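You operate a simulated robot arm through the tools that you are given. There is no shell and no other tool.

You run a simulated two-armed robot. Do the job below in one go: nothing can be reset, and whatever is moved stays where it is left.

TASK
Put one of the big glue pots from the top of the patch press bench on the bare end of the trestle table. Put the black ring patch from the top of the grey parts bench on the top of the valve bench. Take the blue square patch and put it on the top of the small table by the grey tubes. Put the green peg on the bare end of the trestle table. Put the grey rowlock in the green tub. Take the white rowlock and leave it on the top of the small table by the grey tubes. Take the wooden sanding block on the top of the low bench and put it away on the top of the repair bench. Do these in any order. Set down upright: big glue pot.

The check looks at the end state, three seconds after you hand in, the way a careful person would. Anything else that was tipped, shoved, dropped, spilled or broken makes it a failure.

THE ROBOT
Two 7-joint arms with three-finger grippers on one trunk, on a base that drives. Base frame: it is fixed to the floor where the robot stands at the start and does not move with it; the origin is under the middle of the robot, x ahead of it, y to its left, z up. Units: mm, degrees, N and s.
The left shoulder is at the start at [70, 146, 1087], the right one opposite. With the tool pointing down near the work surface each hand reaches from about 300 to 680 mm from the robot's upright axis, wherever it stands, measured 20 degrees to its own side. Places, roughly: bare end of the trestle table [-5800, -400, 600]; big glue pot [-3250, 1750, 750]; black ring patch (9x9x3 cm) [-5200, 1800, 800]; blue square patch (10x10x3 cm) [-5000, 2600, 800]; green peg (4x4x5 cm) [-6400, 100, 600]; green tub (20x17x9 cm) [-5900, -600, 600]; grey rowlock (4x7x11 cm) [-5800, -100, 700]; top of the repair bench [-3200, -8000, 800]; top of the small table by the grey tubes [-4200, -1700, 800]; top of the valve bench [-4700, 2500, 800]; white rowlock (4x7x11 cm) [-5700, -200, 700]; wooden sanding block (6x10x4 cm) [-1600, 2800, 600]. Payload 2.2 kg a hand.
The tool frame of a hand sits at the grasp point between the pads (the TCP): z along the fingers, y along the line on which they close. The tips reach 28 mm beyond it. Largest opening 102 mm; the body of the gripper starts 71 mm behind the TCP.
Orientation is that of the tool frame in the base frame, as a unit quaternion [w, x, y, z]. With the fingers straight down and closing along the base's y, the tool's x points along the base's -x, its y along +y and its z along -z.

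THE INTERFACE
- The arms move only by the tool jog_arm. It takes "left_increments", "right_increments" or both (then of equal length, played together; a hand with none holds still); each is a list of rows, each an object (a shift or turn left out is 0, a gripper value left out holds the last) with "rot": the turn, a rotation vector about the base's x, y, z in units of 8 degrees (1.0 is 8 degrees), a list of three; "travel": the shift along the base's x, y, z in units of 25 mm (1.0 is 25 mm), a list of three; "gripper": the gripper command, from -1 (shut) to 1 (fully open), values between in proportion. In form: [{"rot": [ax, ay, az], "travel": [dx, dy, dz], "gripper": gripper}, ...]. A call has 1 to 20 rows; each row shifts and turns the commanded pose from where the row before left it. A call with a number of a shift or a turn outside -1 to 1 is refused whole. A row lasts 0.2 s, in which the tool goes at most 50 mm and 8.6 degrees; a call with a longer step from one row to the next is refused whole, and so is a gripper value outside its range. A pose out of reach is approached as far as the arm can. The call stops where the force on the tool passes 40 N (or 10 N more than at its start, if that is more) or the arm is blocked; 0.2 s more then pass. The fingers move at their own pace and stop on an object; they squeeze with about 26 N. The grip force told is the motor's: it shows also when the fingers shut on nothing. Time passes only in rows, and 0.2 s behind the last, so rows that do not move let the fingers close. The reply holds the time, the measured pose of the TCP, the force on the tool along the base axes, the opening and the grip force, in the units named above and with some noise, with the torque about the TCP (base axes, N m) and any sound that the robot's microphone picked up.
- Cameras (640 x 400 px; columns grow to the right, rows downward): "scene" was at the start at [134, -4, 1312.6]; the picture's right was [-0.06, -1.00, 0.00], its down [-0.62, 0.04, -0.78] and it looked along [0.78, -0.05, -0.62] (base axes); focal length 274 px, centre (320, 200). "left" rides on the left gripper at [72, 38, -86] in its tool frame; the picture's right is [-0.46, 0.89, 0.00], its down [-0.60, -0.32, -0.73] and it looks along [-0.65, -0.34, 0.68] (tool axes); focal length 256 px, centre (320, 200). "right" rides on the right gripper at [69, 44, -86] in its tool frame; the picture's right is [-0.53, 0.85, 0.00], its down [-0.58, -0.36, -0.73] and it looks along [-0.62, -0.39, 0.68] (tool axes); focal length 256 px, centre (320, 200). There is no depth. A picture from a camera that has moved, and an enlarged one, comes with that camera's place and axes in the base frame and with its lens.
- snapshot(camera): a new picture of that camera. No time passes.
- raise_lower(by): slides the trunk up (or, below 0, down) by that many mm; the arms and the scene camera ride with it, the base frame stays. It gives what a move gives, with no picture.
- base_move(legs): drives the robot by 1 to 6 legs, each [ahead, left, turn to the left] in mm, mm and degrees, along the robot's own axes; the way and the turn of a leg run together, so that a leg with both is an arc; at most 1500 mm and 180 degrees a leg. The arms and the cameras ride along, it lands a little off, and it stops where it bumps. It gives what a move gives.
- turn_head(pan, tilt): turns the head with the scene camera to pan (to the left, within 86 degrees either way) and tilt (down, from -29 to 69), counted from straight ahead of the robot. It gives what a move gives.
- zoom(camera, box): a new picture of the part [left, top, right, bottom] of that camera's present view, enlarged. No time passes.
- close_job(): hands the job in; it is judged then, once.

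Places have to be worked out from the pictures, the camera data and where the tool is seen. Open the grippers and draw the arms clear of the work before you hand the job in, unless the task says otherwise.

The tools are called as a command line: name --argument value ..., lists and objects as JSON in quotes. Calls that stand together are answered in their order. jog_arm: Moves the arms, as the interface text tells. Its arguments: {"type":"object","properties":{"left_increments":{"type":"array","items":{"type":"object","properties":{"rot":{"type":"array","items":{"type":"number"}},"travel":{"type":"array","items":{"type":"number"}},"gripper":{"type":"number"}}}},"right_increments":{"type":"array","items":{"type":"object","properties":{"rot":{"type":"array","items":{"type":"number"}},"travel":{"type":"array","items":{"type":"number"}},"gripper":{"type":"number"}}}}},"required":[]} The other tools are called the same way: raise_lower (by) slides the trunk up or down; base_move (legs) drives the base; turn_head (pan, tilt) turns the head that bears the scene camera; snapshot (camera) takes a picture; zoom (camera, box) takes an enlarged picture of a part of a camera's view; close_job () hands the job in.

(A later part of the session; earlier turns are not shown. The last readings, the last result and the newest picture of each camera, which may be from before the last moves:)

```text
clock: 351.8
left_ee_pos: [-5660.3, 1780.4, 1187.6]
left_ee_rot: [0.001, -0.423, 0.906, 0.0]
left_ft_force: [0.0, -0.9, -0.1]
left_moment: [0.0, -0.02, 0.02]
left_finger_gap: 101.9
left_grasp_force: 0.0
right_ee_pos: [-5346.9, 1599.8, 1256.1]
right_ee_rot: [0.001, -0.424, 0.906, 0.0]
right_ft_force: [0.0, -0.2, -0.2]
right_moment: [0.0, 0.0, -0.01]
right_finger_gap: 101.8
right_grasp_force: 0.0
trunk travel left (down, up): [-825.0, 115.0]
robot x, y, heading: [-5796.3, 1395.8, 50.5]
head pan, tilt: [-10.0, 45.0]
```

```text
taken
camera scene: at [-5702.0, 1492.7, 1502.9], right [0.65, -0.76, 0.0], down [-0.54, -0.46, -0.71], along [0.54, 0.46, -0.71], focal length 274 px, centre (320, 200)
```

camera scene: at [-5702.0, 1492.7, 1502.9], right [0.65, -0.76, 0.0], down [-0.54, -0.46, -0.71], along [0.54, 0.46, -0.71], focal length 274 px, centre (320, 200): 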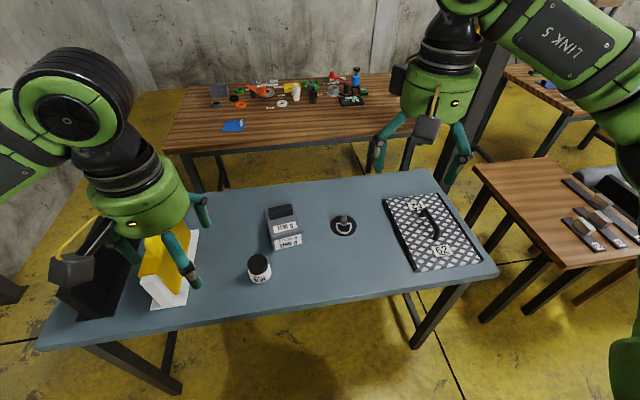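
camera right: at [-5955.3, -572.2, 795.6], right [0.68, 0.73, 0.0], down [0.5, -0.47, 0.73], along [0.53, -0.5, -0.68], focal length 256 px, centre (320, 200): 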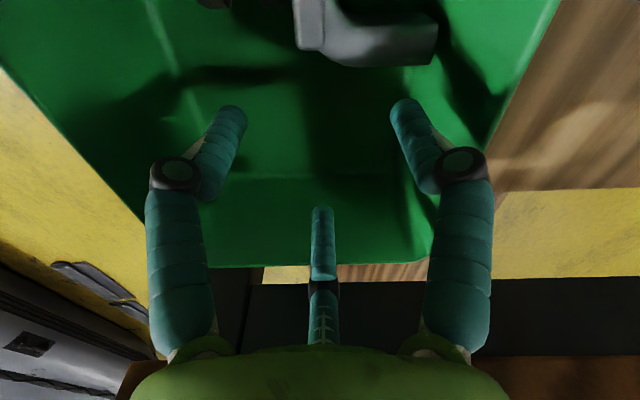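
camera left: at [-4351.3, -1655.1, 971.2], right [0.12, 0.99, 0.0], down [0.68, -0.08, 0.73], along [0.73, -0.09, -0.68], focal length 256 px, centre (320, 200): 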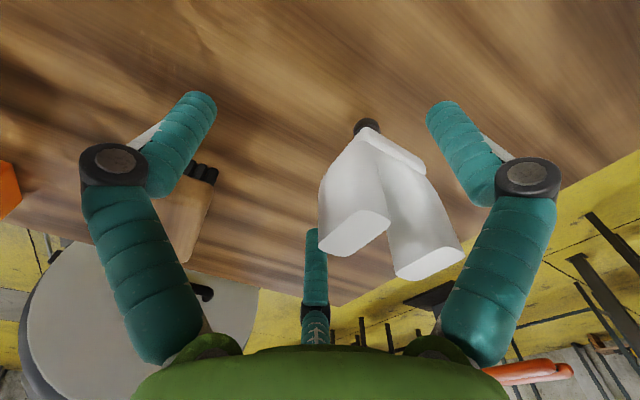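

The black ring patch is visible at (344,225) on the grey bench. I zoom to see its shape.

zoom --camera "scene" --box '[290, 180, 400, 260]'

zoom --camera "scene" --box '[200, 70, 380, 150]'

```text
5.00 times, centred on (345, 220) of scene
camera zoom: at [-5702.0, 1492.7, 1502.9], right [0.65, -0.76, 0.0], down [-0.54, -0.46, -0.71], along [0.54, 0.46, -0.71], focal length 1370 px, centre (195, 100)
```

zoom: 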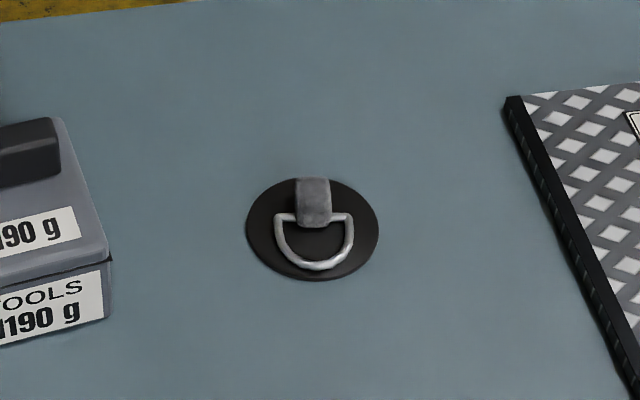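

```text
3.56 times, centred on (290, 110) of scene
camera zoom: at [-5702.0, 1492.7, 1502.9], right [0.65, -0.76, 0.0], down [-0.54, -0.46, -0.71], along [0.54, 0.46, -0.71], focal length 974 px, centre (427, 520)
```

zoom: 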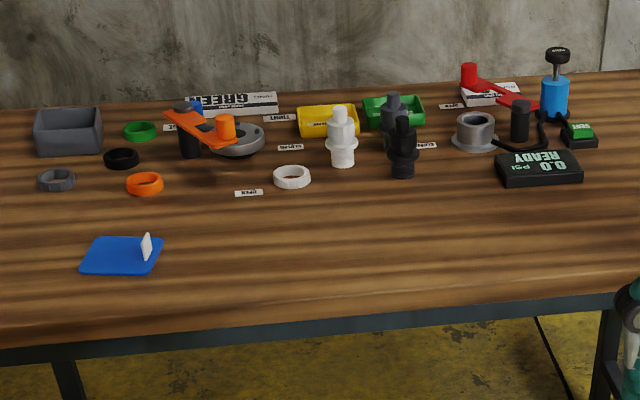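

The ring patch is a thin Ø90 disc with a strap tab and D-ring, centred at about (-5213,1808). I raise the left hand out of the way, move 130 mm closer and lower the trunk by 250.

jog_arm --left_increments '[{"travel": [0, 0, 0.95]}, {"travel": [0, 0, 0.95]}, {"travel": [0, 0, 0.95]}, {"travel": [0, 0, 0.95]}, {"travel": [0, 0, 0.95]}, {"travel": [0, 0, 0.95]}, {"travel": [0, 0, 0]}]'

base_move --legs '[[130, 0, 0]]'

raise_lower --by -250

snapshot --camera "scene"

snapshot --camera "right"

```text
clock: 353.4
left_ee_pos: [-5660.6, 1782.4, 1332.2]
left_ee_rot: [0.0, -0.423, 0.906, 0.0]
left_ft_force: [-0.1, 0.1, 0.3]
left_moment: [-0.02, 0.01, 0.0]
left_finger_gap: 101.8
left_grasp_force: 0.2
right_ee_pos: [-5348.0, 1600.2, 1255.3]
right_ee_rot: [0.0, -0.423, 0.906, 0.0]
right_ft_force: [-0.4, -0.3, 0.0]
right_moment: [-0.02, -0.01, -0.01]
right_finger_gap: 101.8
right_grasp_force: 0.1
trunk travel left (down, up): [-825.0, 115.0]
robot x, y, heading: [-5795.5, 1402.7, 50.4]
head pan, tilt: [-10.0, 45.0]
```

```text
clock: 354.7
left_ee_pos: [-5582.8, 1877.8, 1332.7]
left_ee_rot: [0.001, -0.424, 0.906, 0.001]
left_ft_force: [0.2, 0.3, 0.8]
left_moment: [0.05, 0.0, 0.01]
left_finger_gap: 102.2
left_grasp_force: 0.0
right_ee_pos: [-5268.5, 1697.4, 1257.8]
right_ee_rot: [0.002, -0.425, 0.905, 0.0]
right_ft_force: [-0.2, 0.0, -0.3]
right_moment: [0.02, -0.03, 0.03]
right_finger_gap: 102.0
right_grasp_force: 0.0
trunk travel left (down, up): [-825.0, 115.0]
robot x, y, heading: [-5710.1, 1500.7, 50.3]
head pan, tilt: [-10.0, 45.0]
```

```text
clock: 357.3
left_ee_pos: [-5579.8, 1880.2, 1082.5]
left_ee_rot: [0.0, -0.424, 0.906, 0.0]
left_ft_force: [-0.7, 0.5, 0.0]
left_moment: [0.04, 0.03, 0.01]
left_finger_gap: 102.1
left_grasp_force: 0.0
right_ee_pos: [-5265.9, 1699.1, 1006.1]
right_ee_rot: [0.0, -0.424, 0.906, 0.0]
right_ft_force: [0.3, 0.6, -0.5]
right_moment: [-0.05, 0.03, -0.01]
right_finger_gap: 102.0
right_grasp_force: 0.1
trunk travel left (down, up): [-575.0, 365.0]
robot x, y, heading: [-5714.2, 1499.1, 50.6]
head pan, tilt: [-10.0, 45.0]
```

```text
taken
camera scene: at [-5620.6, 1592.1, 1252.9], right [0.65, -0.76, 0.0], down [-0.54, -0.46, -0.71], along [0.54, 0.46, -0.71], focal length 274 px, centre (320, 200)
```

scene: 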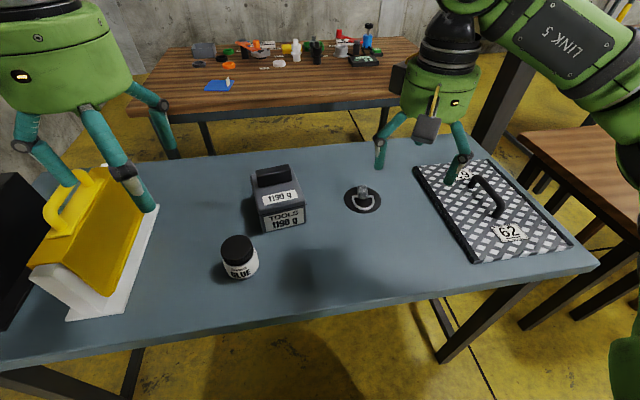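

```text
taken
camera right: at [-5344.9, 1674.9, 1091.3], right [-0.31, 0.95, 0.0], down [0.65, 0.21, 0.73], along [0.7, 0.23, -0.68], focal length 256 px, centre (320, 200)
```

right: 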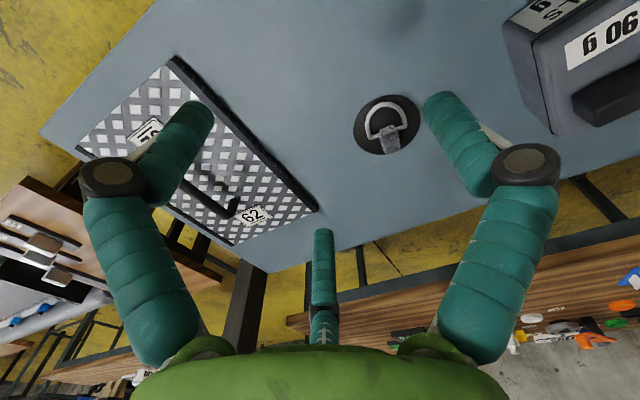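

The ring patch is at about (-5201,1814), bench top ≈790. I bring the right hand above it to z≈900 for a close look at the tab.

jog_arm --right_increments '[{"travel": [0.52, 0.92, -0.8]}, {"travel": [0.52, 0.92, -0.8]}, {"travel": [0.52, 0.92, -0.8]}, {"travel": [0.52, 0.92, -0.8]}, {"travel": [0.52, 0.92, -0.8]}, {"travel": [0, 0, 0]}]'

snapshot --camera "right"

zoom --camera "scene" --box '[300, 80, 460, 240]'

```text
clock: 358.7
left_ee_pos: [-5578.8, 1880.3, 1080.4]
left_ee_rot: [0.001, -0.425, 0.905, 0.0]
left_ft_force: [-0.6, 0.0, -0.6]
left_moment: [-0.03, 0.01, 0.01]
left_finger_gap: 102.1
left_grasp_force: 0.1
right_ee_pos: [-5200.4, 1815.7, 904.6]
right_ee_rot: [0.001, -0.424, 0.906, 0.0]
right_ft_force: [-0.3, 0.5, -0.8]
right_moment: [0.02, -0.02, 0.02]
right_finger_gap: 101.8
right_grasp_force: 0.1
trunk travel left (down, up): [-575.0, 365.0]
robot x, y, heading: [-5709.6, 1499.6, 50.4]
head pan, tilt: [-10.0, 45.0]
```

```text
taken
camera right: at [-5279.6, 1790.3, 991.1], right [-0.31, 0.95, 0.0], down [0.65, 0.21, 0.73], along [0.7, 0.23, -0.68], focal length 256 px, centre (320, 200)
```

right: 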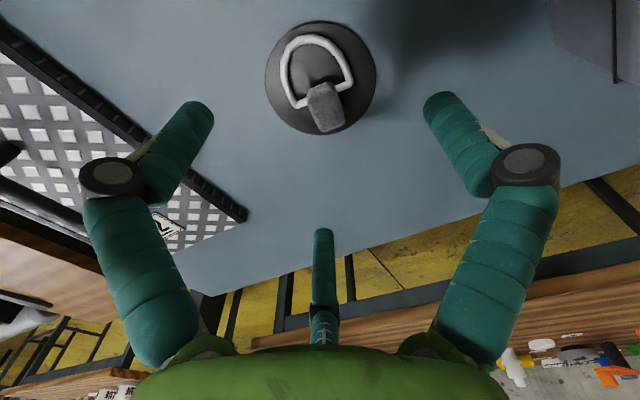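

```text
2.50 times, centred on (380, 160) of scene
camera zoom: at [-5620.7, 1591.5, 1252.9], right [0.65, -0.76, 0.0], down [-0.54, -0.46, -0.71], along [0.54, 0.46, -0.71], focal length 685 px, centre (170, 300)
```

zoom: 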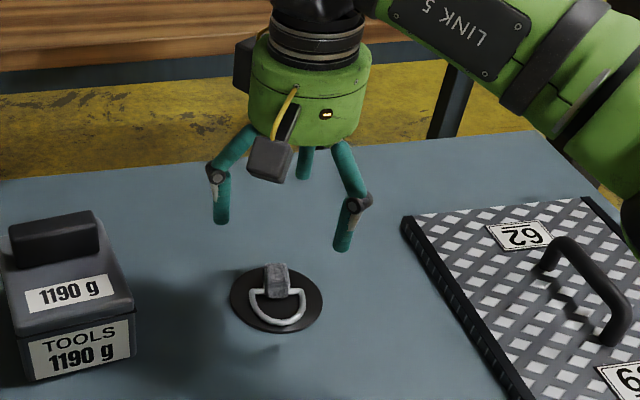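

zoom --camera "right" --box '[240, 0, 400, 150]'

zoom --camera "scene" --box '[345, 175, 395, 220]'

```text
2.67 times, centred on (320, 75) of right
camera zoom: at [-5279.6, 1790.3, 991.1], right [-0.31, 0.95, 0.0], down [0.65, 0.21, 0.73], along [0.7, 0.23, -0.68], focal length 683 px, centre (320, 533)
```

zoom: 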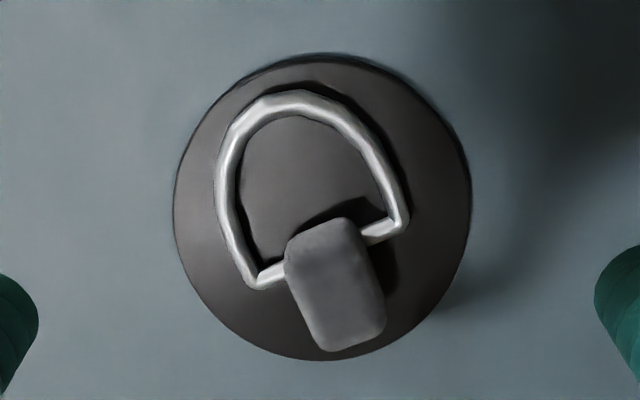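

```text
8.89 times, centred on (370, 198) of scene
camera zoom: at [-5620.7, 1591.5, 1252.9], right [0.65, -0.76, 0.0], down [-0.54, -0.46, -0.71], along [0.54, 0.46, -0.71], focal length 2436 px, centre (-124, 222)
```

zoom: 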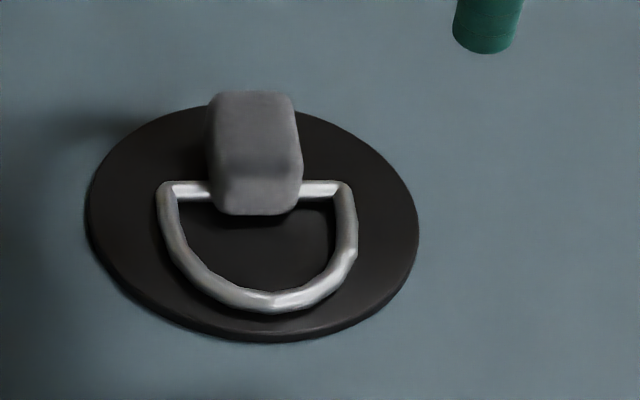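

The tab is a block ≈24×28×20 mm just behind the disc centre, around (-5188,1826), top ≈809; the D-ring lies towards me. I rotate the hand -43° so one finger comes in over the D opening and two behind the bar, and centre on the tab.

jog_arm --right_increments '[{"rot": [0, 0, -0.9], "travel": [0.1, 0.08, 0]}, {"rot": [0, 0, -0.9], "travel": [0.1, 0.08, 0]}, {"rot": [0, 0, -0.9], "travel": [0.1, 0.08, 0]}, {"rot": [0, 0, -0.9], "travel": [0.1, 0.08, 0]}, {"rot": [0, 0, -0.9], "travel": [0.1, 0.08, 0]}, {"rot": [0, 0, -0.88], "travel": [0, 0, -0.6]}, {"travel": [0, 0, -0.6]}, {"travel": [0, 0, 0]}]'

zoom --camera "right" --box '[160, 20, 480, 240]'

zoom --camera "scene" --box '[310, 100, 430, 220]'

```text
clock: 360.5
left_ee_pos: [-5579.7, 1880.4, 1081.9]
left_ee_rot: [0.0, -0.425, 0.905, 0.001]
left_ft_force: [-0.5, 1.0, 0.1]
left_moment: [-0.02, -0.03, -0.02]
left_finger_gap: 101.9
left_grasp_force: 0.0
right_ee_pos: [-5188.4, 1825.4, 876.7]
right_ee_rot: [0.0, -0.063, 0.998, 0.001]
right_ft_force: [0.2, -0.6, 0.2]
right_moment: [0.0, 0.02, 0.0]
right_finger_gap: 101.9
right_grasp_force: 0.0
trunk travel left (down, up): [-575.0, 365.0]
robot x, y, heading: [-5714.3, 1499.4, 50.2]
head pan, tilt: [-10.0, 45.0]
```

```text
1.82 times, centred on (320, 130) of right
camera zoom: at [-5263.8, 1860.1, 961.4], right [0.42, 0.91, 0.0], down [0.62, -0.29, 0.73], along [0.66, -0.31, -0.68], focal length 465 px, centre (320, 327)
```

zoom: 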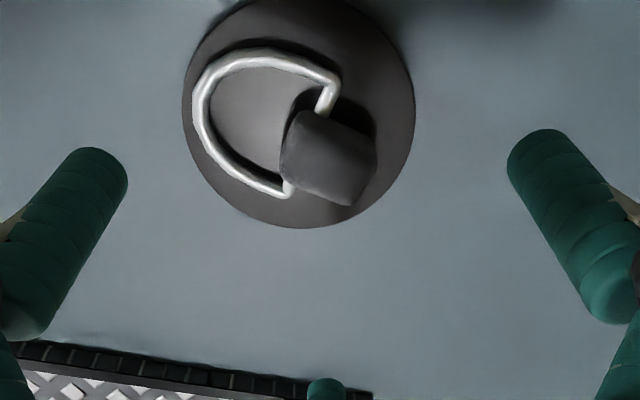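

```text
3.33 times, centred on (370, 160) of scene
camera zoom: at [-5620.7, 1592.1, 1252.9], right [0.65, -0.76, 0.0], down [-0.54, -0.46, -0.71], along [0.54, 0.46, -0.71], focal length 913 px, centre (153, 333)
```

zoom: 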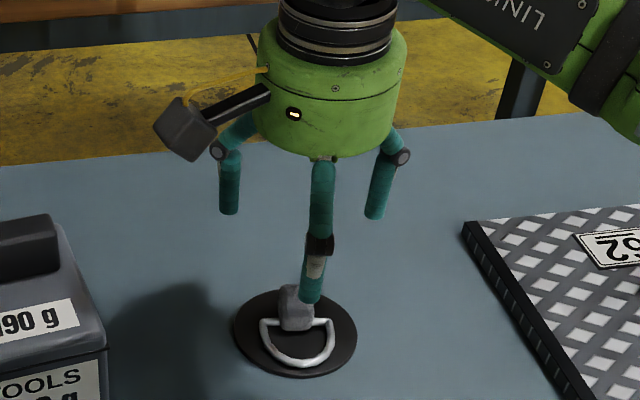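

Alignment is within 3 mm. I shift slightly and descend to z≈825 (tips ≈797, just over the D-ring wire).

jog_arm --right_increments '[{"travel": [-0.05, 0.1, -0.8]}, {"travel": [0, 0, -0.8]}, {"travel": [0, 0, -0.46]}, {"travel": [0, 0, 0]}]'

zoom --camera "right" --box '[160, 20, 480, 240]'

zoom --camera "scene" --box '[310, 130, 420, 230]'

```text
clock: 361.5
left_ee_pos: [-5579.7, 1880.7, 1080.8]
left_ee_rot: [0.001, -0.424, 0.906, 0.0]
left_ft_force: [-0.5, -0.4, 1.0]
left_moment: [0.03, 0.01, -0.02]
left_finger_gap: 102.0
left_grasp_force: 0.1
right_ee_pos: [-5189.7, 1827.1, 825.6]
right_ee_rot: [0.001, -0.063, 0.998, 0.0]
right_ft_force: [-1.1, 0.6, -0.2]
right_moment: [0.01, -0.01, -0.02]
right_finger_gap: 102.2
right_grasp_force: 0.1
trunk travel left (down, up): [-575.0, 365.0]
robot x, y, heading: [-5713.6, 1497.8, 50.9]
head pan, tilt: [-10.0, 45.0]
```

```text
1.82 times, centred on (320, 130) of right
camera zoom: at [-5264.6, 1862.5, 909.4], right [0.42, 0.91, 0.0], down [0.62, -0.29, 0.73], along [0.66, -0.31, -0.68], focal length 465 px, centre (320, 327)
```

zoom: 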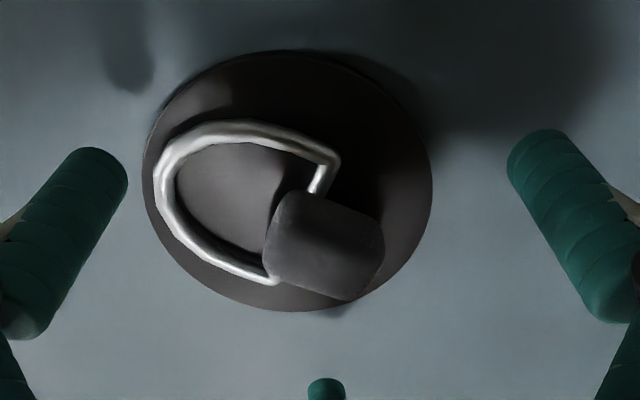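

```text
4.00 times, centred on (365, 180) of scene
camera zoom: at [-5620.6, 1592.2, 1252.8], right [0.65, -0.76, 0.0], down [-0.54, -0.46, -0.71], along [0.54, 0.46, -0.71], focal length 1096 px, centre (140, 280)
```

zoom: 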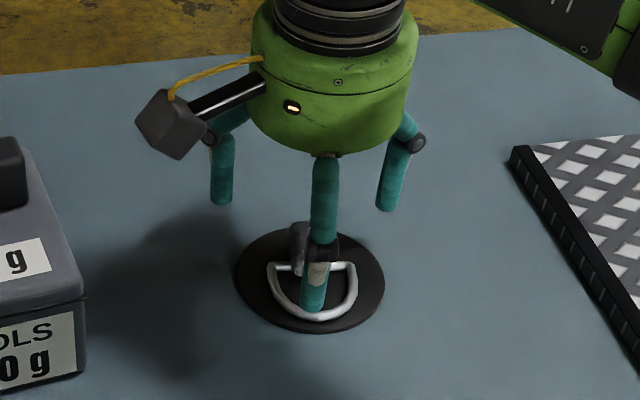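

No contact yet. The tab may be a bit lower than thought, so I go down 4 mm more and recentre by (-2,+3), then close.

jog_arm --right_increments '[{"travel": [-0.08, 0.12, -0.16]}, {"travel": [0, 0, 0]}]'

jog_arm --right_increments '[{"gripper": -1}, {"gripper": -1}, {"gripper": -1}, {"gripper": -1}, {"gripper": -1}]'

zoom --camera "right" --box '[160, 20, 480, 240]'

zoom --camera "scene" --box '[310, 130, 420, 230]'

```text
clock: 362.1
left_ee_pos: [-5578.3, 1881.3, 1082.5]
left_ee_rot: [0.0, -0.424, 0.906, 0.001]
left_ft_force: [-0.3, 0.1, 0.3]
left_moment: [0.01, 0.02, 0.01]
left_finger_gap: 101.9
left_grasp_force: 0.1
right_ee_pos: [-5192.6, 1830.8, 820.4]
right_ee_rot: [0.0, -0.063, 0.998, 0.0]
right_ft_force: [-1.2, -0.4, 0.1]
right_moment: [-0.02, -0.01, 0.02]
right_finger_gap: 101.9
right_grasp_force: 0.0
trunk travel left (down, up): [-575.0, 365.0]
robot x, y, heading: [-5712.9, 1502.0, 50.6]
head pan, tilt: [-10.0, 45.0]
```

```text
clock: 363.3
left_ee_pos: [-5579.6, 1880.8, 1081.7]
left_ee_rot: [0.001, -0.424, 0.906, 0.0]
left_ft_force: [0.1, -1.2, 0.6]
left_moment: [0.0, 0.0, -0.04]
left_finger_gap: 102.0
left_grasp_force: 0.1
right_ee_pos: [-5192.6, 1830.7, 821.9]
right_ee_rot: [0.001, -0.063, 0.998, -0.001]
right_ft_force: [0.6, 1.8, 3.2]
right_moment: [0.14, -0.19, 0.04]
right_finger_gap: 28.7
right_grasp_force: 25.9
trunk travel left (down, up): [-575.0, 365.0]
robot x, y, heading: [-5713.2, 1499.0, 50.8]
head pan, tilt: [-10.0, 45.0]
```

```text
1.82 times, centred on (320, 130) of right
camera zoom: at [-5266.9, 1865.5, 906.4], right [0.42, 0.91, 0.0], down [0.62, -0.29, 0.73], along [0.66, -0.31, -0.68], focal length 465 px, centre (320, 327)
```

zoom: 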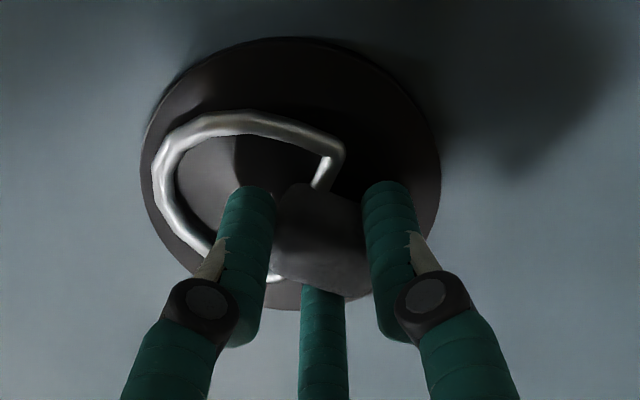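

```text
4.00 times, centred on (365, 180) of scene
camera zoom: at [-5620.9, 1592.0, 1252.9], right [0.65, -0.76, 0.0], down [-0.54, -0.46, -0.71], along [0.54, 0.46, -0.71], focal length 1096 px, centre (140, 280)
```

zoom: 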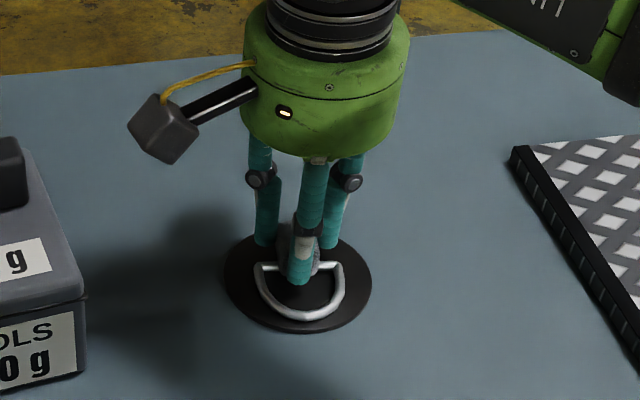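

The tab is gripped (gap 28.7 mm, all three fingers around it). I lift gently and check.

jog_arm --right_increments '[{"travel": [0, 0, 0.2]}, {"travel": [0, 0, 0.4]}, {"travel": [0, 0, 0.6]}, {"travel": [0, 0, 0.8]}, {"travel": [0, 0, 0]}]'

zoom --camera "scene" --box '[300, 110, 430, 230]'

```text
clock: 364.5
left_ee_pos: [-5578.9, 1880.7, 1080.3]
left_ee_rot: [0.001, -0.424, 0.905, 0.0]
left_ft_force: [0.1, -0.3, -0.1]
left_moment: [0.04, -0.03, 0.0]
left_finger_gap: 102.1
left_grasp_force: 0.1
right_ee_pos: [-5191.8, 1830.0, 871.5]
right_ee_rot: [0.0, -0.062, 0.998, 0.0]
right_ft_force: [0.8, 0.3, -0.9]
right_moment: [-0.01, 0.0, 0.0]
right_finger_gap: 28.7
right_grasp_force: 26.4
trunk travel left (down, up): [-575.0, 365.0]
robot x, y, heading: [-5712.9, 1500.3, 50.7]
head pan, tilt: [-10.0, 45.0]
```

```text
3.33 times, centred on (365, 170) of scene
camera zoom: at [-5620.1, 1592.3, 1252.8], right [0.65, -0.76, 0.0], down [-0.54, -0.46, -0.71], along [0.54, 0.46, -0.71], focal length 913 px, centre (170, 300)
```

zoom: 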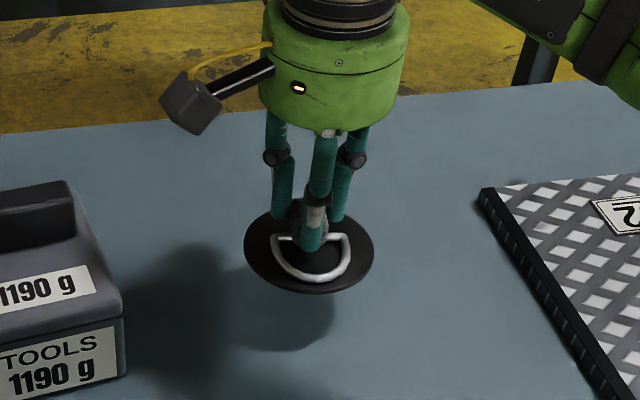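

The ring patch hangs level from the hand. I retract and raise it, then drive round to the far end of the valve bench (back off, left to the wall lane, forward, turn right to face the bench end).

jog_arm --right_increments '[{"travel": [0, 0, 0.9]}, {"travel": [0, 0, 0.9]}, {"travel": [0, 0, 0.9]}, {"travel": [-0.6, -0.73, 0.6]}, {"travel": [-0.6, -0.73, 0.6]}, {"travel": [-0.6, -0.73, 0.6]}, {"travel": [-0.6, -0.73, 0.6]}, {"travel": [-0.6, -0.73, 0.6]}, {"travel": [-0.6, -0.73, 0.6]}, {"travel": [0, 0, 0]}]'

raise_lower --by 200

base_move --legs '[[-150, 0, -0.7], [0, 1010, 0], [780, 0, 0], [785, 0, 0], [0, 0, -90]]'

turn_head --pan -5 --tilt 45

snapshot --camera "scene"

```text
clock: 366.7
left_ee_pos: [-5579.2, 1880.1, 1081.6]
left_ee_rot: [0.0, -0.424, 0.906, 0.0]
left_ft_force: [-0.2, 0.4, 0.3]
left_moment: [-0.05, 0.03, 0.01]
left_finger_gap: 101.9
left_grasp_force: 0.1
right_ee_pos: [-5281.5, 1721.4, 1027.6]
right_ee_rot: [0.0, -0.063, 0.998, -0.001]
right_ft_force: [-0.1, 0.6, -1.2]
right_moment: [0.01, -0.01, -0.01]
right_finger_gap: 28.6
right_grasp_force: 26.1
trunk travel left (down, up): [-575.0, 365.0]
robot x, y, heading: [-5716.0, 1496.0, 50.6]
head pan, tilt: [-10.0, 45.0]
```

```text
clock: 368.8
left_ee_pos: [-5579.3, 1879.7, 1280.9]
left_ee_rot: [0.001, -0.424, 0.906, 0.0]
left_ft_force: [-0.1, 0.1, 0.1]
left_moment: [0.02, 0.01, -0.03]
left_finger_gap: 102.3
left_grasp_force: 0.1
right_ee_pos: [-5281.8, 1722.1, 1227.2]
right_ee_rot: [0.001, -0.062, 0.998, -0.001]
right_ft_force: [-0.1, -1.5, -0.7]
right_moment: [-0.01, 0.01, -0.03]
right_finger_gap: 28.4
right_grasp_force: 26.2
trunk travel left (down, up): [-775.0, 165.0]
robot x, y, heading: [-5710.8, 1501.6, 50.3]
head pan, tilt: [-10.0, 45.0]
```

```text
clock: 386.4
left_ee_pos: [-5178.1, 3078.9, 1281.2]
left_ee_rot: [0.001, 0.353, 0.935, 0.0]
left_ft_force: [-0.1, 0.4, 0.0]
left_moment: [-0.01, -0.01, -0.01]
left_finger_gap: 102.0
left_grasp_force: 0.1
right_ee_pos: [-5347.2, 2784.4, 1228.0]
right_ee_rot: [0.0, 0.672, 0.741, 0.0]
right_ft_force: [-0.8, 0.2, -0.6]
right_moment: [0.0, 0.01, -0.05]
right_finger_gap: 28.5
right_grasp_force: 25.8
trunk travel left (down, up): [-775.0, 165.0]
robot x, y, heading: [-5559.3, 3219.1, -41.2]
head pan, tilt: [-10.0, 45.0]
```

```text
clock: 387.1
left_ee_pos: [-5177.5, 3078.1, 1280.0]
left_ee_rot: [0.001, 0.354, 0.935, 0.0]
left_ft_force: [0.4, -1.2, 1.0]
left_moment: [-0.02, -0.02, 0.0]
left_finger_gap: 102.1
left_grasp_force: 0.1
right_ee_pos: [-5347.5, 2784.5, 1227.5]
right_ee_rot: [0.0, 0.672, 0.741, 0.0]
right_ft_force: [0.1, 0.9, -0.6]
right_moment: [0.03, -0.04, -0.04]
right_finger_gap: 28.3
right_grasp_force: 25.9
trunk travel left (down, up): [-775.0, 165.0]
robot x, y, heading: [-5556.1, 3219.3, -41.0]
head pan, tilt: [-5.0, 45.0]
```

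```text
taken
camera scene: at [-5464.4, 3131.2, 1452.8], right [-0.72, -0.69, 0.0], down [-0.49, 0.51, -0.71], along [0.49, -0.51, -0.71], focal length 274 px, centre (320, 200)
```

scene: 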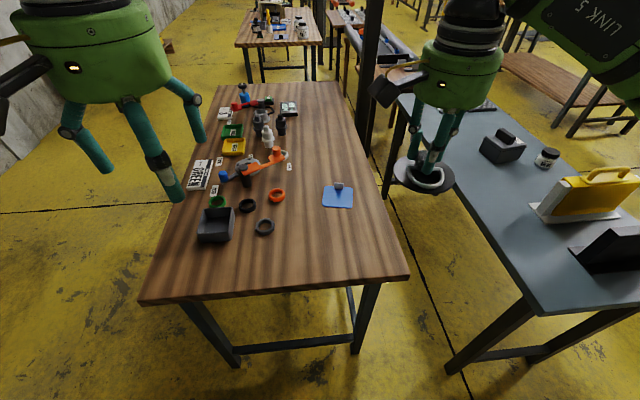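

Clear view: the blue patch is at about (-5047,2611) and there is free bench top nearer to me, around (-5153,2759), for the ring. I move closer and lower the trunk.

base_move --legs '[[170, 40, 1]]'

raise_lower --by -200

snapshot --camera "scene"

snapshot --camera "right"

```text
clock: 388.6
left_ee_pos: [-5025.1, 3006.9, 1282.1]
left_ee_rot: [0.002, 0.345, 0.938, -0.001]
left_ft_force: [-0.1, 0.3, 1.1]
left_moment: [-0.01, -0.04, -0.01]
left_finger_gap: 101.9
left_grasp_force: 0.2
right_ee_pos: [-5187.9, 2711.3, 1229.0]
right_ee_rot: [0.001, 0.664, 0.747, 0.001]
right_ft_force: [-1.2, -0.1, -0.9]
right_moment: [-0.04, -0.03, 0.01]
right_finger_gap: 28.5
right_grasp_force: 25.8
trunk travel left (down, up): [-775.0, 165.0]
robot x, y, heading: [-5403.1, 3139.8, -40.2]
head pan, tilt: [-5.0, 45.0]
```

```text
clock: 390.8
left_ee_pos: [-5022.7, 3005.5, 1081.5]
left_ee_rot: [0.001, 0.346, 0.938, 0.0]
left_ft_force: [-0.6, 0.6, -0.1]
left_moment: [0.01, -0.01, 0.02]
left_finger_gap: 101.9
left_grasp_force: 0.0
right_ee_pos: [-5186.5, 2708.1, 1027.7]
right_ee_rot: [0.0, 0.665, 0.747, 0.0]
right_ft_force: [-0.2, -1.1, -0.1]
right_moment: [-0.02, 0.01, 0.01]
right_finger_gap: 28.6
right_grasp_force: 26.2
trunk travel left (down, up): [-575.0, 365.0]
robot x, y, heading: [-5402.4, 3139.8, -39.9]
head pan, tilt: [-5.0, 45.0]
```

```text
taken
camera scene: at [-5308.6, 3053.4, 1252.9], right [-0.71, -0.71, 0.0], down [-0.5, 0.5, -0.71], along [0.5, -0.5, -0.71], focal length 274 px, centre (320, 200)
```

scene: 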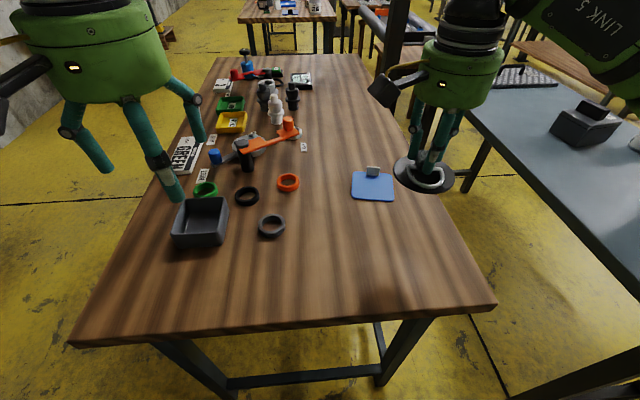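

```text
taken
camera right: at [-5151.0, 2783.0, 1113.4], right [0.9, -0.43, 0.0], down [-0.29, -0.61, 0.73], along [-0.32, -0.66, -0.68], focal length 256 px, centre (320, 200)
```

right: 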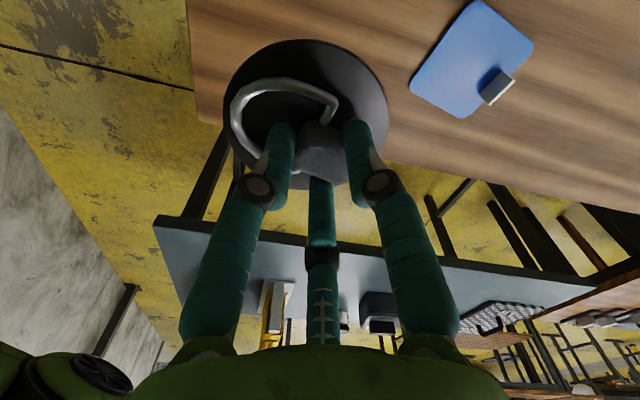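

I shift the ring slightly towards the bench middle and lower to z≈850.

jog_arm --right_increments '[{"travel": [0.26, 0.27, -0.88]}, {"travel": [0.26, 0.27, -0.88]}, {"travel": [0.26, 0.27, -0.88]}, {"travel": [0.26, 0.27, -0.88]}, {"travel": [0, 0, -0.88]}, {"travel": [0, 0, -0.88]}, {"travel": [0, 0, -0.88]}, {"travel": [0, 0, -0.88]}, {"travel": [0, 0, 0]}]'

snapshot --camera "scene"

jog_arm --right_increments '[{"travel": [0, 0, -0.16]}, {"travel": [0, 0, -0.16]}, {"travel": [0, 0, 0]}]'

```text
clock: 392.8
left_ee_pos: [-5022.4, 3005.0, 1081.2]
left_ee_rot: [0.001, 0.346, 0.938, -0.001]
left_ft_force: [0.4, 0.2, 0.4]
left_moment: [-0.05, -0.04, 0.02]
left_finger_gap: 101.6
left_grasp_force: 0.1
right_ee_pos: [-5158.3, 2736.4, 852.5]
right_ee_rot: [0.0, 0.664, 0.747, 0.0]
right_ft_force: [0.1, -0.1, -0.5]
right_moment: [-0.02, -0.03, -0.01]
right_finger_gap: 28.6
right_grasp_force: 26.3
trunk travel left (down, up): [-575.0, 365.0]
robot x, y, heading: [-5403.0, 3143.0, -40.1]
head pan, tilt: [-5.0, 45.0]
```

```text
taken
camera scene: at [-5308.4, 3053.5, 1252.8], right [-0.71, -0.71, 0.0], down [-0.5, 0.5, -0.71], along [0.5, -0.5, -0.71], focal length 274 px, centre (320, 200)
```

scene: 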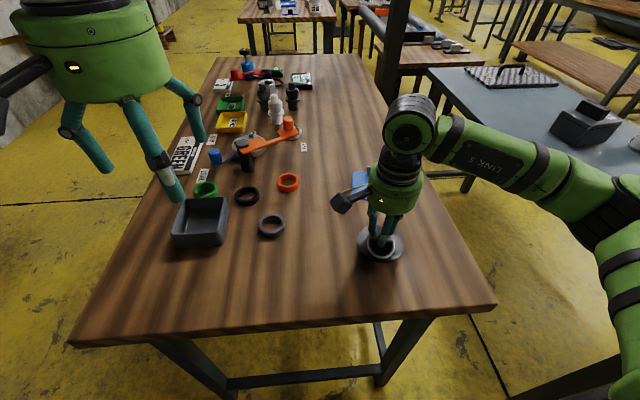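

```text
clock: 393.6
left_ee_pos: [-5022.4, 3004.5, 1081.7]
left_ee_rot: [0.0, 0.345, 0.939, 0.0]
left_ft_force: [-0.3, -0.9, 0.0]
left_moment: [0.03, -0.01, 0.02]
left_finger_gap: 102.2
left_grasp_force: 0.1
right_ee_pos: [-5159.1, 2735.9, 844.6]
right_ee_rot: [0.0, 0.664, 0.747, 0.0]
right_ft_force: [-0.6, -0.3, -0.8]
right_moment: [-0.04, -0.03, -0.01]
right_finger_gap: 28.3
right_grasp_force: 26.0
trunk travel left (down, up): [-575.0, 365.0]
robot x, y, heading: [-5405.0, 3141.8, -40.3]
head pan, tilt: [-5.0, 45.0]
```

jog_arm --right_increments '[{"travel": [0, 0, -0.14]}, {"travel": [0, 0, -0.14]}, {"travel": [0, 0, 0]}]'

jog_arm --right_increments '[{"travel": [0, 0, -0.12]}, {"travel": [0, 0, 0]}]'

```text
clock: 394.4
left_ee_pos: [-5025.6, 3005.3, 1082.5]
left_ee_rot: [0.001, 0.345, 0.939, -0.002]
left_ft_force: [0.5, 0.1, 0.1]
left_moment: [0.0, -0.01, 0.01]
left_finger_gap: 102.2
left_grasp_force: 0.1
right_ee_pos: [-5158.6, 2736.6, 840.2]
right_ee_rot: [0.004, 0.665, 0.747, 0.001]
right_ft_force: [1.0, -3.5, 23.6]
right_moment: [-0.16, 0.03, 0.0]
right_finger_gap: 28.5
right_grasp_force: 26.1
trunk travel left (down, up): [-575.0, 365.0]
robot x, y, heading: [-5399.9, 3142.1, -40.4]
head pan, tilt: [-5.0, 45.0]
```

```text
clock: 394.9
left_ee_pos: [-5023.0, 3006.5, 1081.4]
left_ee_rot: [0.002, 0.345, 0.938, -0.002]
left_ft_force: [-0.6, 0.1, -0.4]
left_moment: [0.01, -0.01, 0.04]
left_finger_gap: 102.0
left_grasp_force: 0.1
right_ee_pos: [-5159.6, 2737.4, 835.5]
right_ee_rot: [0.002, 0.665, 0.747, 0.0]
right_ft_force: [1.8, -5.8, 23.6]
right_moment: [-0.37, -0.2, -0.02]
right_finger_gap: 28.5
right_grasp_force: 25.7
trunk travel left (down, up): [-575.0, 365.0]
robot x, y, heading: [-5403.9, 3139.1, -40.2]
head pan, tilt: [-5.0, 45.0]
```

The disc is on the bench (23 N). I relieve, open the fingers and lift straight up.

jog_arm --right_increments '[{"travel": [0, 0, 0.16]}, {"gripper": 0.3}, {"gripper": 1}, {"gripper": 1}, {"gripper": 1}, {"travel": [0, 0, 0.5]}, {"travel": [0, 0, 0.9]}, {"travel": [0, 0, 0.9]}, {"travel": [0, 0, 0.9]}, {"travel": [0, 0, 0.9]}, {"travel": [0, 0, 0]}]'

snapshot --camera "scene"

snapshot --camera "right"

```text
clock: 397.4
left_ee_pos: [-5022.9, 3004.6, 1080.3]
left_ee_rot: [0.001, 0.345, 0.939, 0.0]
left_ft_force: [-1.4, 0.6, 0.4]
left_moment: [-0.04, 0.01, -0.02]
left_finger_gap: 101.7
left_grasp_force: 0.0
right_ee_pos: [-5160.1, 2735.6, 939.3]
right_ee_rot: [-0.001, 0.665, 0.747, 0.0]
right_ft_force: [0.0, -0.4, -0.1]
right_moment: [0.01, 0.03, -0.02]
right_finger_gap: 102.0
right_grasp_force: 0.0
trunk travel left (down, up): [-575.0, 365.0]
robot x, y, heading: [-5403.6, 3138.4, -40.0]
head pan, tilt: [-5.0, 45.0]
```

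```text
taken
camera scene: at [-5308.5, 3053.1, 1252.8], right [-0.71, -0.71, 0.0], down [-0.5, 0.5, -0.71], along [0.5, -0.5, -0.71], focal length 274 px, centre (320, 200)
```

scene: 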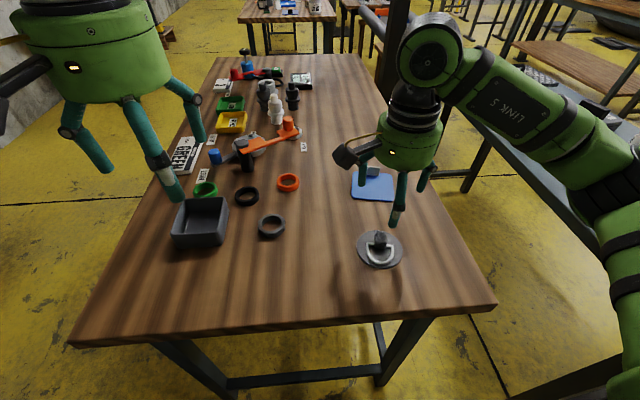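

```text
taken
camera right: at [-5125.4, 2810.2, 1026.2], right [0.9, -0.43, 0.0], down [-0.29, -0.62, 0.73], along [-0.32, -0.66, -0.68], focal length 256 px, centre (320, 200)
```

right: 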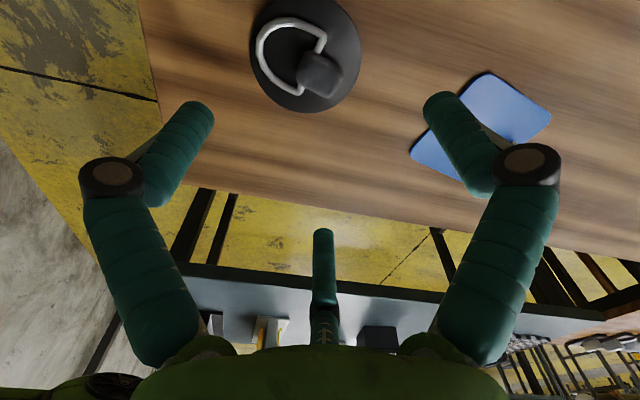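

The ring patch lies flat on the valve bench. Now the blue patch: I move the right hand above it for a close look at its tab.

jog_arm --right_increments '[{"travel": [0.75, -0.83, 0]}, {"travel": [0.75, -0.83, 0]}, {"travel": [0.75, -0.83, 0]}, {"travel": [0.75, -0.83, 0]}, {"travel": [0.75, -0.83, 0]}, {"travel": [0.75, -0.83, 0]}, {"travel": [0, 0, 0]}]'

snapshot --camera "right"

zoom --camera "scene" --box '[320, 120, 430, 220]'

```text
clock: 398.9
left_ee_pos: [-5022.7, 3004.8, 1081.1]
left_ee_rot: [0.001, 0.345, 0.938, -0.001]
left_ft_force: [-0.2, -0.7, -0.2]
left_moment: [0.02, -0.02, -0.04]
left_finger_gap: 102.0
left_grasp_force: 0.0
right_ee_pos: [-5046.2, 2609.8, 940.9]
right_ee_rot: [0.001, 0.664, 0.747, 0.0]
right_ft_force: [-1.0, 0.2, 0.1]
right_moment: [0.01, -0.02, 0.01]
right_finger_gap: 102.1
right_grasp_force: 0.1
trunk travel left (down, up): [-575.0, 365.0]
robot x, y, heading: [-5405.2, 3140.7, -40.0]
head pan, tilt: [-5.0, 45.0]
```

```text
taken
camera right: at [-5012.4, 2684.4, 1026.3], right [0.9, -0.43, 0.0], down [-0.29, -0.61, 0.73], along [-0.32, -0.66, -0.68], focal length 256 px, centre (320, 200)
```

right: 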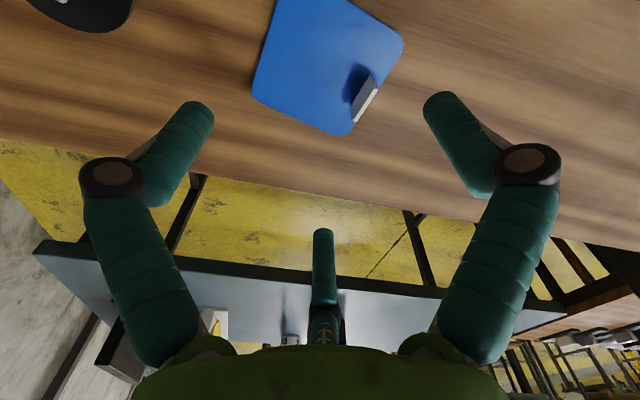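

```text
4.00 times, centred on (375, 170) of scene
camera zoom: at [-5309.2, 3053.2, 1252.9], right [-0.71, -0.71, 0.0], down [-0.5, 0.5, -0.71], along [0.5, -0.5, -0.71], focal length 1096 px, centre (100, 320)
```

zoom: 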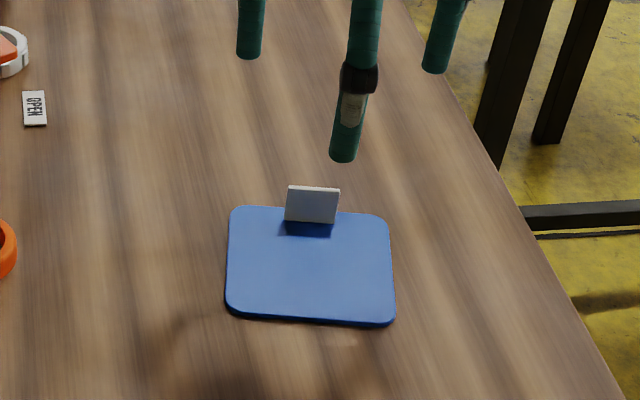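

The blue patch's tab is an upright thin plate at (-5024,2580), z≈803–832, at the patch's far edge. I move 40 mm closer, rotate the hand 11° so a single finger faces the near side, and centre on the tab.

base_move --legs '[[40, 0, 0]]'

jog_arm --right_increments '[{"rot": [0, 0, 0.7]}, {"rot": [0, 0, 0.7]}, {"travel": [0, 0, 0]}]'

zoom --camera "right" --box '[200, 20, 440, 200]'

zoom --camera "scene" --box '[320, 100, 450, 220]'

```text
clock: 399.8
left_ee_pos: [-4993.6, 2981.2, 1083.0]
left_ee_rot: [0.001, 0.345, 0.939, -0.001]
left_ft_force: [0.0, -1.1, 0.0]
left_moment: [-0.04, 0.01, 0.02]
left_finger_gap: 102.0
left_grasp_force: 0.0
right_ee_pos: [-5015.6, 2585.4, 942.0]
right_ee_rot: [0.001, 0.665, 0.747, 0.0]
right_ft_force: [0.7, 0.7, -0.5]
right_moment: [-0.02, -0.01, 0.0]
right_finger_gap: 102.0
right_grasp_force: 0.1
trunk travel left (down, up): [-575.0, 365.0]
robot x, y, heading: [-5373.5, 3116.9, -40.1]
head pan, tilt: [-5.0, 45.0]
```

```text
clock: 400.6
left_ee_pos: [-4992.3, 2980.0, 1082.0]
left_ee_rot: [0.002, 0.345, 0.939, -0.001]
left_ft_force: [-0.1, 0.2, -0.2]
left_moment: [-0.03, 0.0, -0.02]
left_finger_gap: 102.1
left_grasp_force: 0.0
right_ee_pos: [-5015.6, 2587.2, 941.7]
right_ee_rot: [0.0, 0.588, 0.809, 0.0]
right_ft_force: [-0.3, -0.5, -0.2]
right_moment: [-0.03, 0.02, -0.04]
right_finger_gap: 102.1
right_grasp_force: 0.0
trunk travel left (down, up): [-575.0, 365.0]
robot x, y, heading: [-5370.5, 3117.3, -39.8]
head pan, tilt: [-5.0, 45.0]
```

```text
2.22 times, centred on (320, 110) of right
camera zoom: at [-4996.5, 2664.9, 1026.4], right [0.97, -0.25, 0.0], down [-0.17, -0.66, 0.73], along [-0.18, -0.71, -0.68], focal length 569 px, centre (320, 400)
```

zoom: 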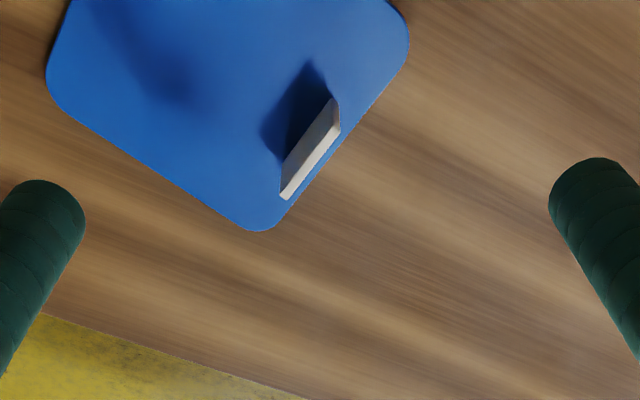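

```text
3.33 times, centred on (385, 160) of scene
camera zoom: at [-5278.1, 3027.9, 1252.8], right [-0.71, -0.71, 0.0], down [-0.5, 0.5, -0.71], along [0.5, -0.5, -0.71], focal length 913 px, centre (103, 333)
```

zoom: 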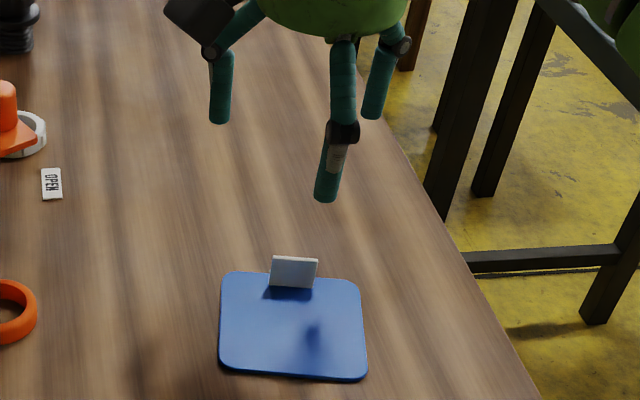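

Tab centre confirmed at (-5022,2583), plate normal along 136°, matching the single finger at 138°. I descend to z≈838.

jog_arm --right_increments '[{"travel": [-0.26, -0.17, -0.83]}, {"travel": [0, 0, -0.83]}, {"travel": [0, 0, -0.83]}, {"travel": [0, 0, -0.83]}, {"travel": [0, 0, -0.5]}, {"travel": [0, 0, -0.32]}, {"travel": [0, 0, 0]}]'

zoom --camera "right" --box '[180, 60, 460, 260]'

zoom --camera "scene" --box '[320, 100, 450, 220]'

```text
clock: 402.2
left_ee_pos: [-4991.5, 2980.4, 1081.2]
left_ee_rot: [0.001, 0.345, 0.938, -0.002]
left_ft_force: [1.0, -0.1, -1.3]
left_moment: [0.02, -0.02, 0.02]
left_finger_gap: 101.9
left_grasp_force: 0.1
right_ee_pos: [-5022.5, 2581.6, 836.9]
right_ee_rot: [0.0, 0.588, 0.809, 0.0]
right_ft_force: [0.3, -0.1, 0.4]
right_moment: [0.02, 0.0, 0.0]
right_finger_gap: 102.0
right_grasp_force: 0.1
trunk travel left (down, up): [-575.0, 365.0]
robot x, y, heading: [-5369.2, 3113.8, -40.1]
head pan, tilt: [-5.0, 45.0]
```

```text
2.00 times, centred on (320, 160) of right
camera zoom: at [-5002.5, 2661.2, 922.4], right [0.97, -0.25, 0.0], down [-0.17, -0.66, 0.73], along [-0.18, -0.71, -0.68], focal length 512 px, centre (320, 280)
```

zoom: 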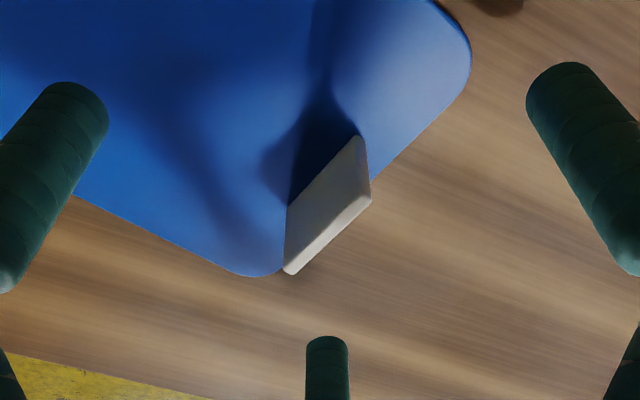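

```text
3.33 times, centred on (385, 160) of scene
camera zoom: at [-5278.1, 3028.0, 1252.8], right [-0.71, -0.71, 0.0], down [-0.5, 0.5, -0.71], along [0.5, -0.5, -0.71], focal length 913 px, centre (103, 333)
```

zoom: 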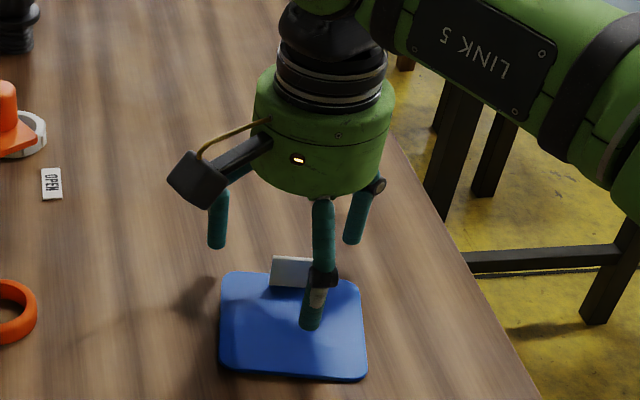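

I nudge the TCP 4 mm along the tab's width and close on it.

jog_arm --right_increments '[{"travel": [0.11, 0.12, 0]}, {"travel": [0, 0, 0]}, {"gripper": -1}, {"gripper": -1}, {"gripper": -1}, {"gripper": -1}, {"gripper": -1}]'

zoom --camera "right" --box '[180, 60, 460, 260]'

```text
clock: 403.8
left_ee_pos: [-4991.3, 2979.6, 1081.9]
left_ee_rot: [0.002, 0.345, 0.939, -0.001]
left_ft_force: [-0.2, 0.0, -0.1]
left_moment: [0.03, -0.02, 0.03]
left_finger_gap: 102.1
left_grasp_force: 0.1
right_ee_pos: [-5020.0, 2584.6, 837.8]
right_ee_rot: [0.001, 0.589, 0.808, -0.001]
right_ft_force: [-0.3, 0.0, 1.9]
right_moment: [0.12, 0.01, 0.05]
right_finger_gap: 8.2
right_grasp_force: 26.1
trunk travel left (down, up): [-575.0, 365.0]
robot x, y, heading: [-5370.7, 3116.5, -39.8]
head pan, tilt: [-5.0, 45.0]
```

```text
2.00 times, centred on (320, 160) of right
camera zoom: at [-5000.1, 2663.9, 922.8], right [0.97, -0.25, 0.0], down [-0.17, -0.66, 0.73], along [-0.18, -0.71, -0.68], focal length 512 px, centre (320, 280)
```

zoom: 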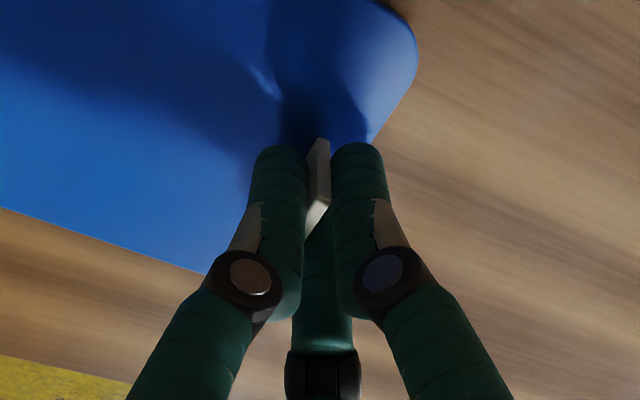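

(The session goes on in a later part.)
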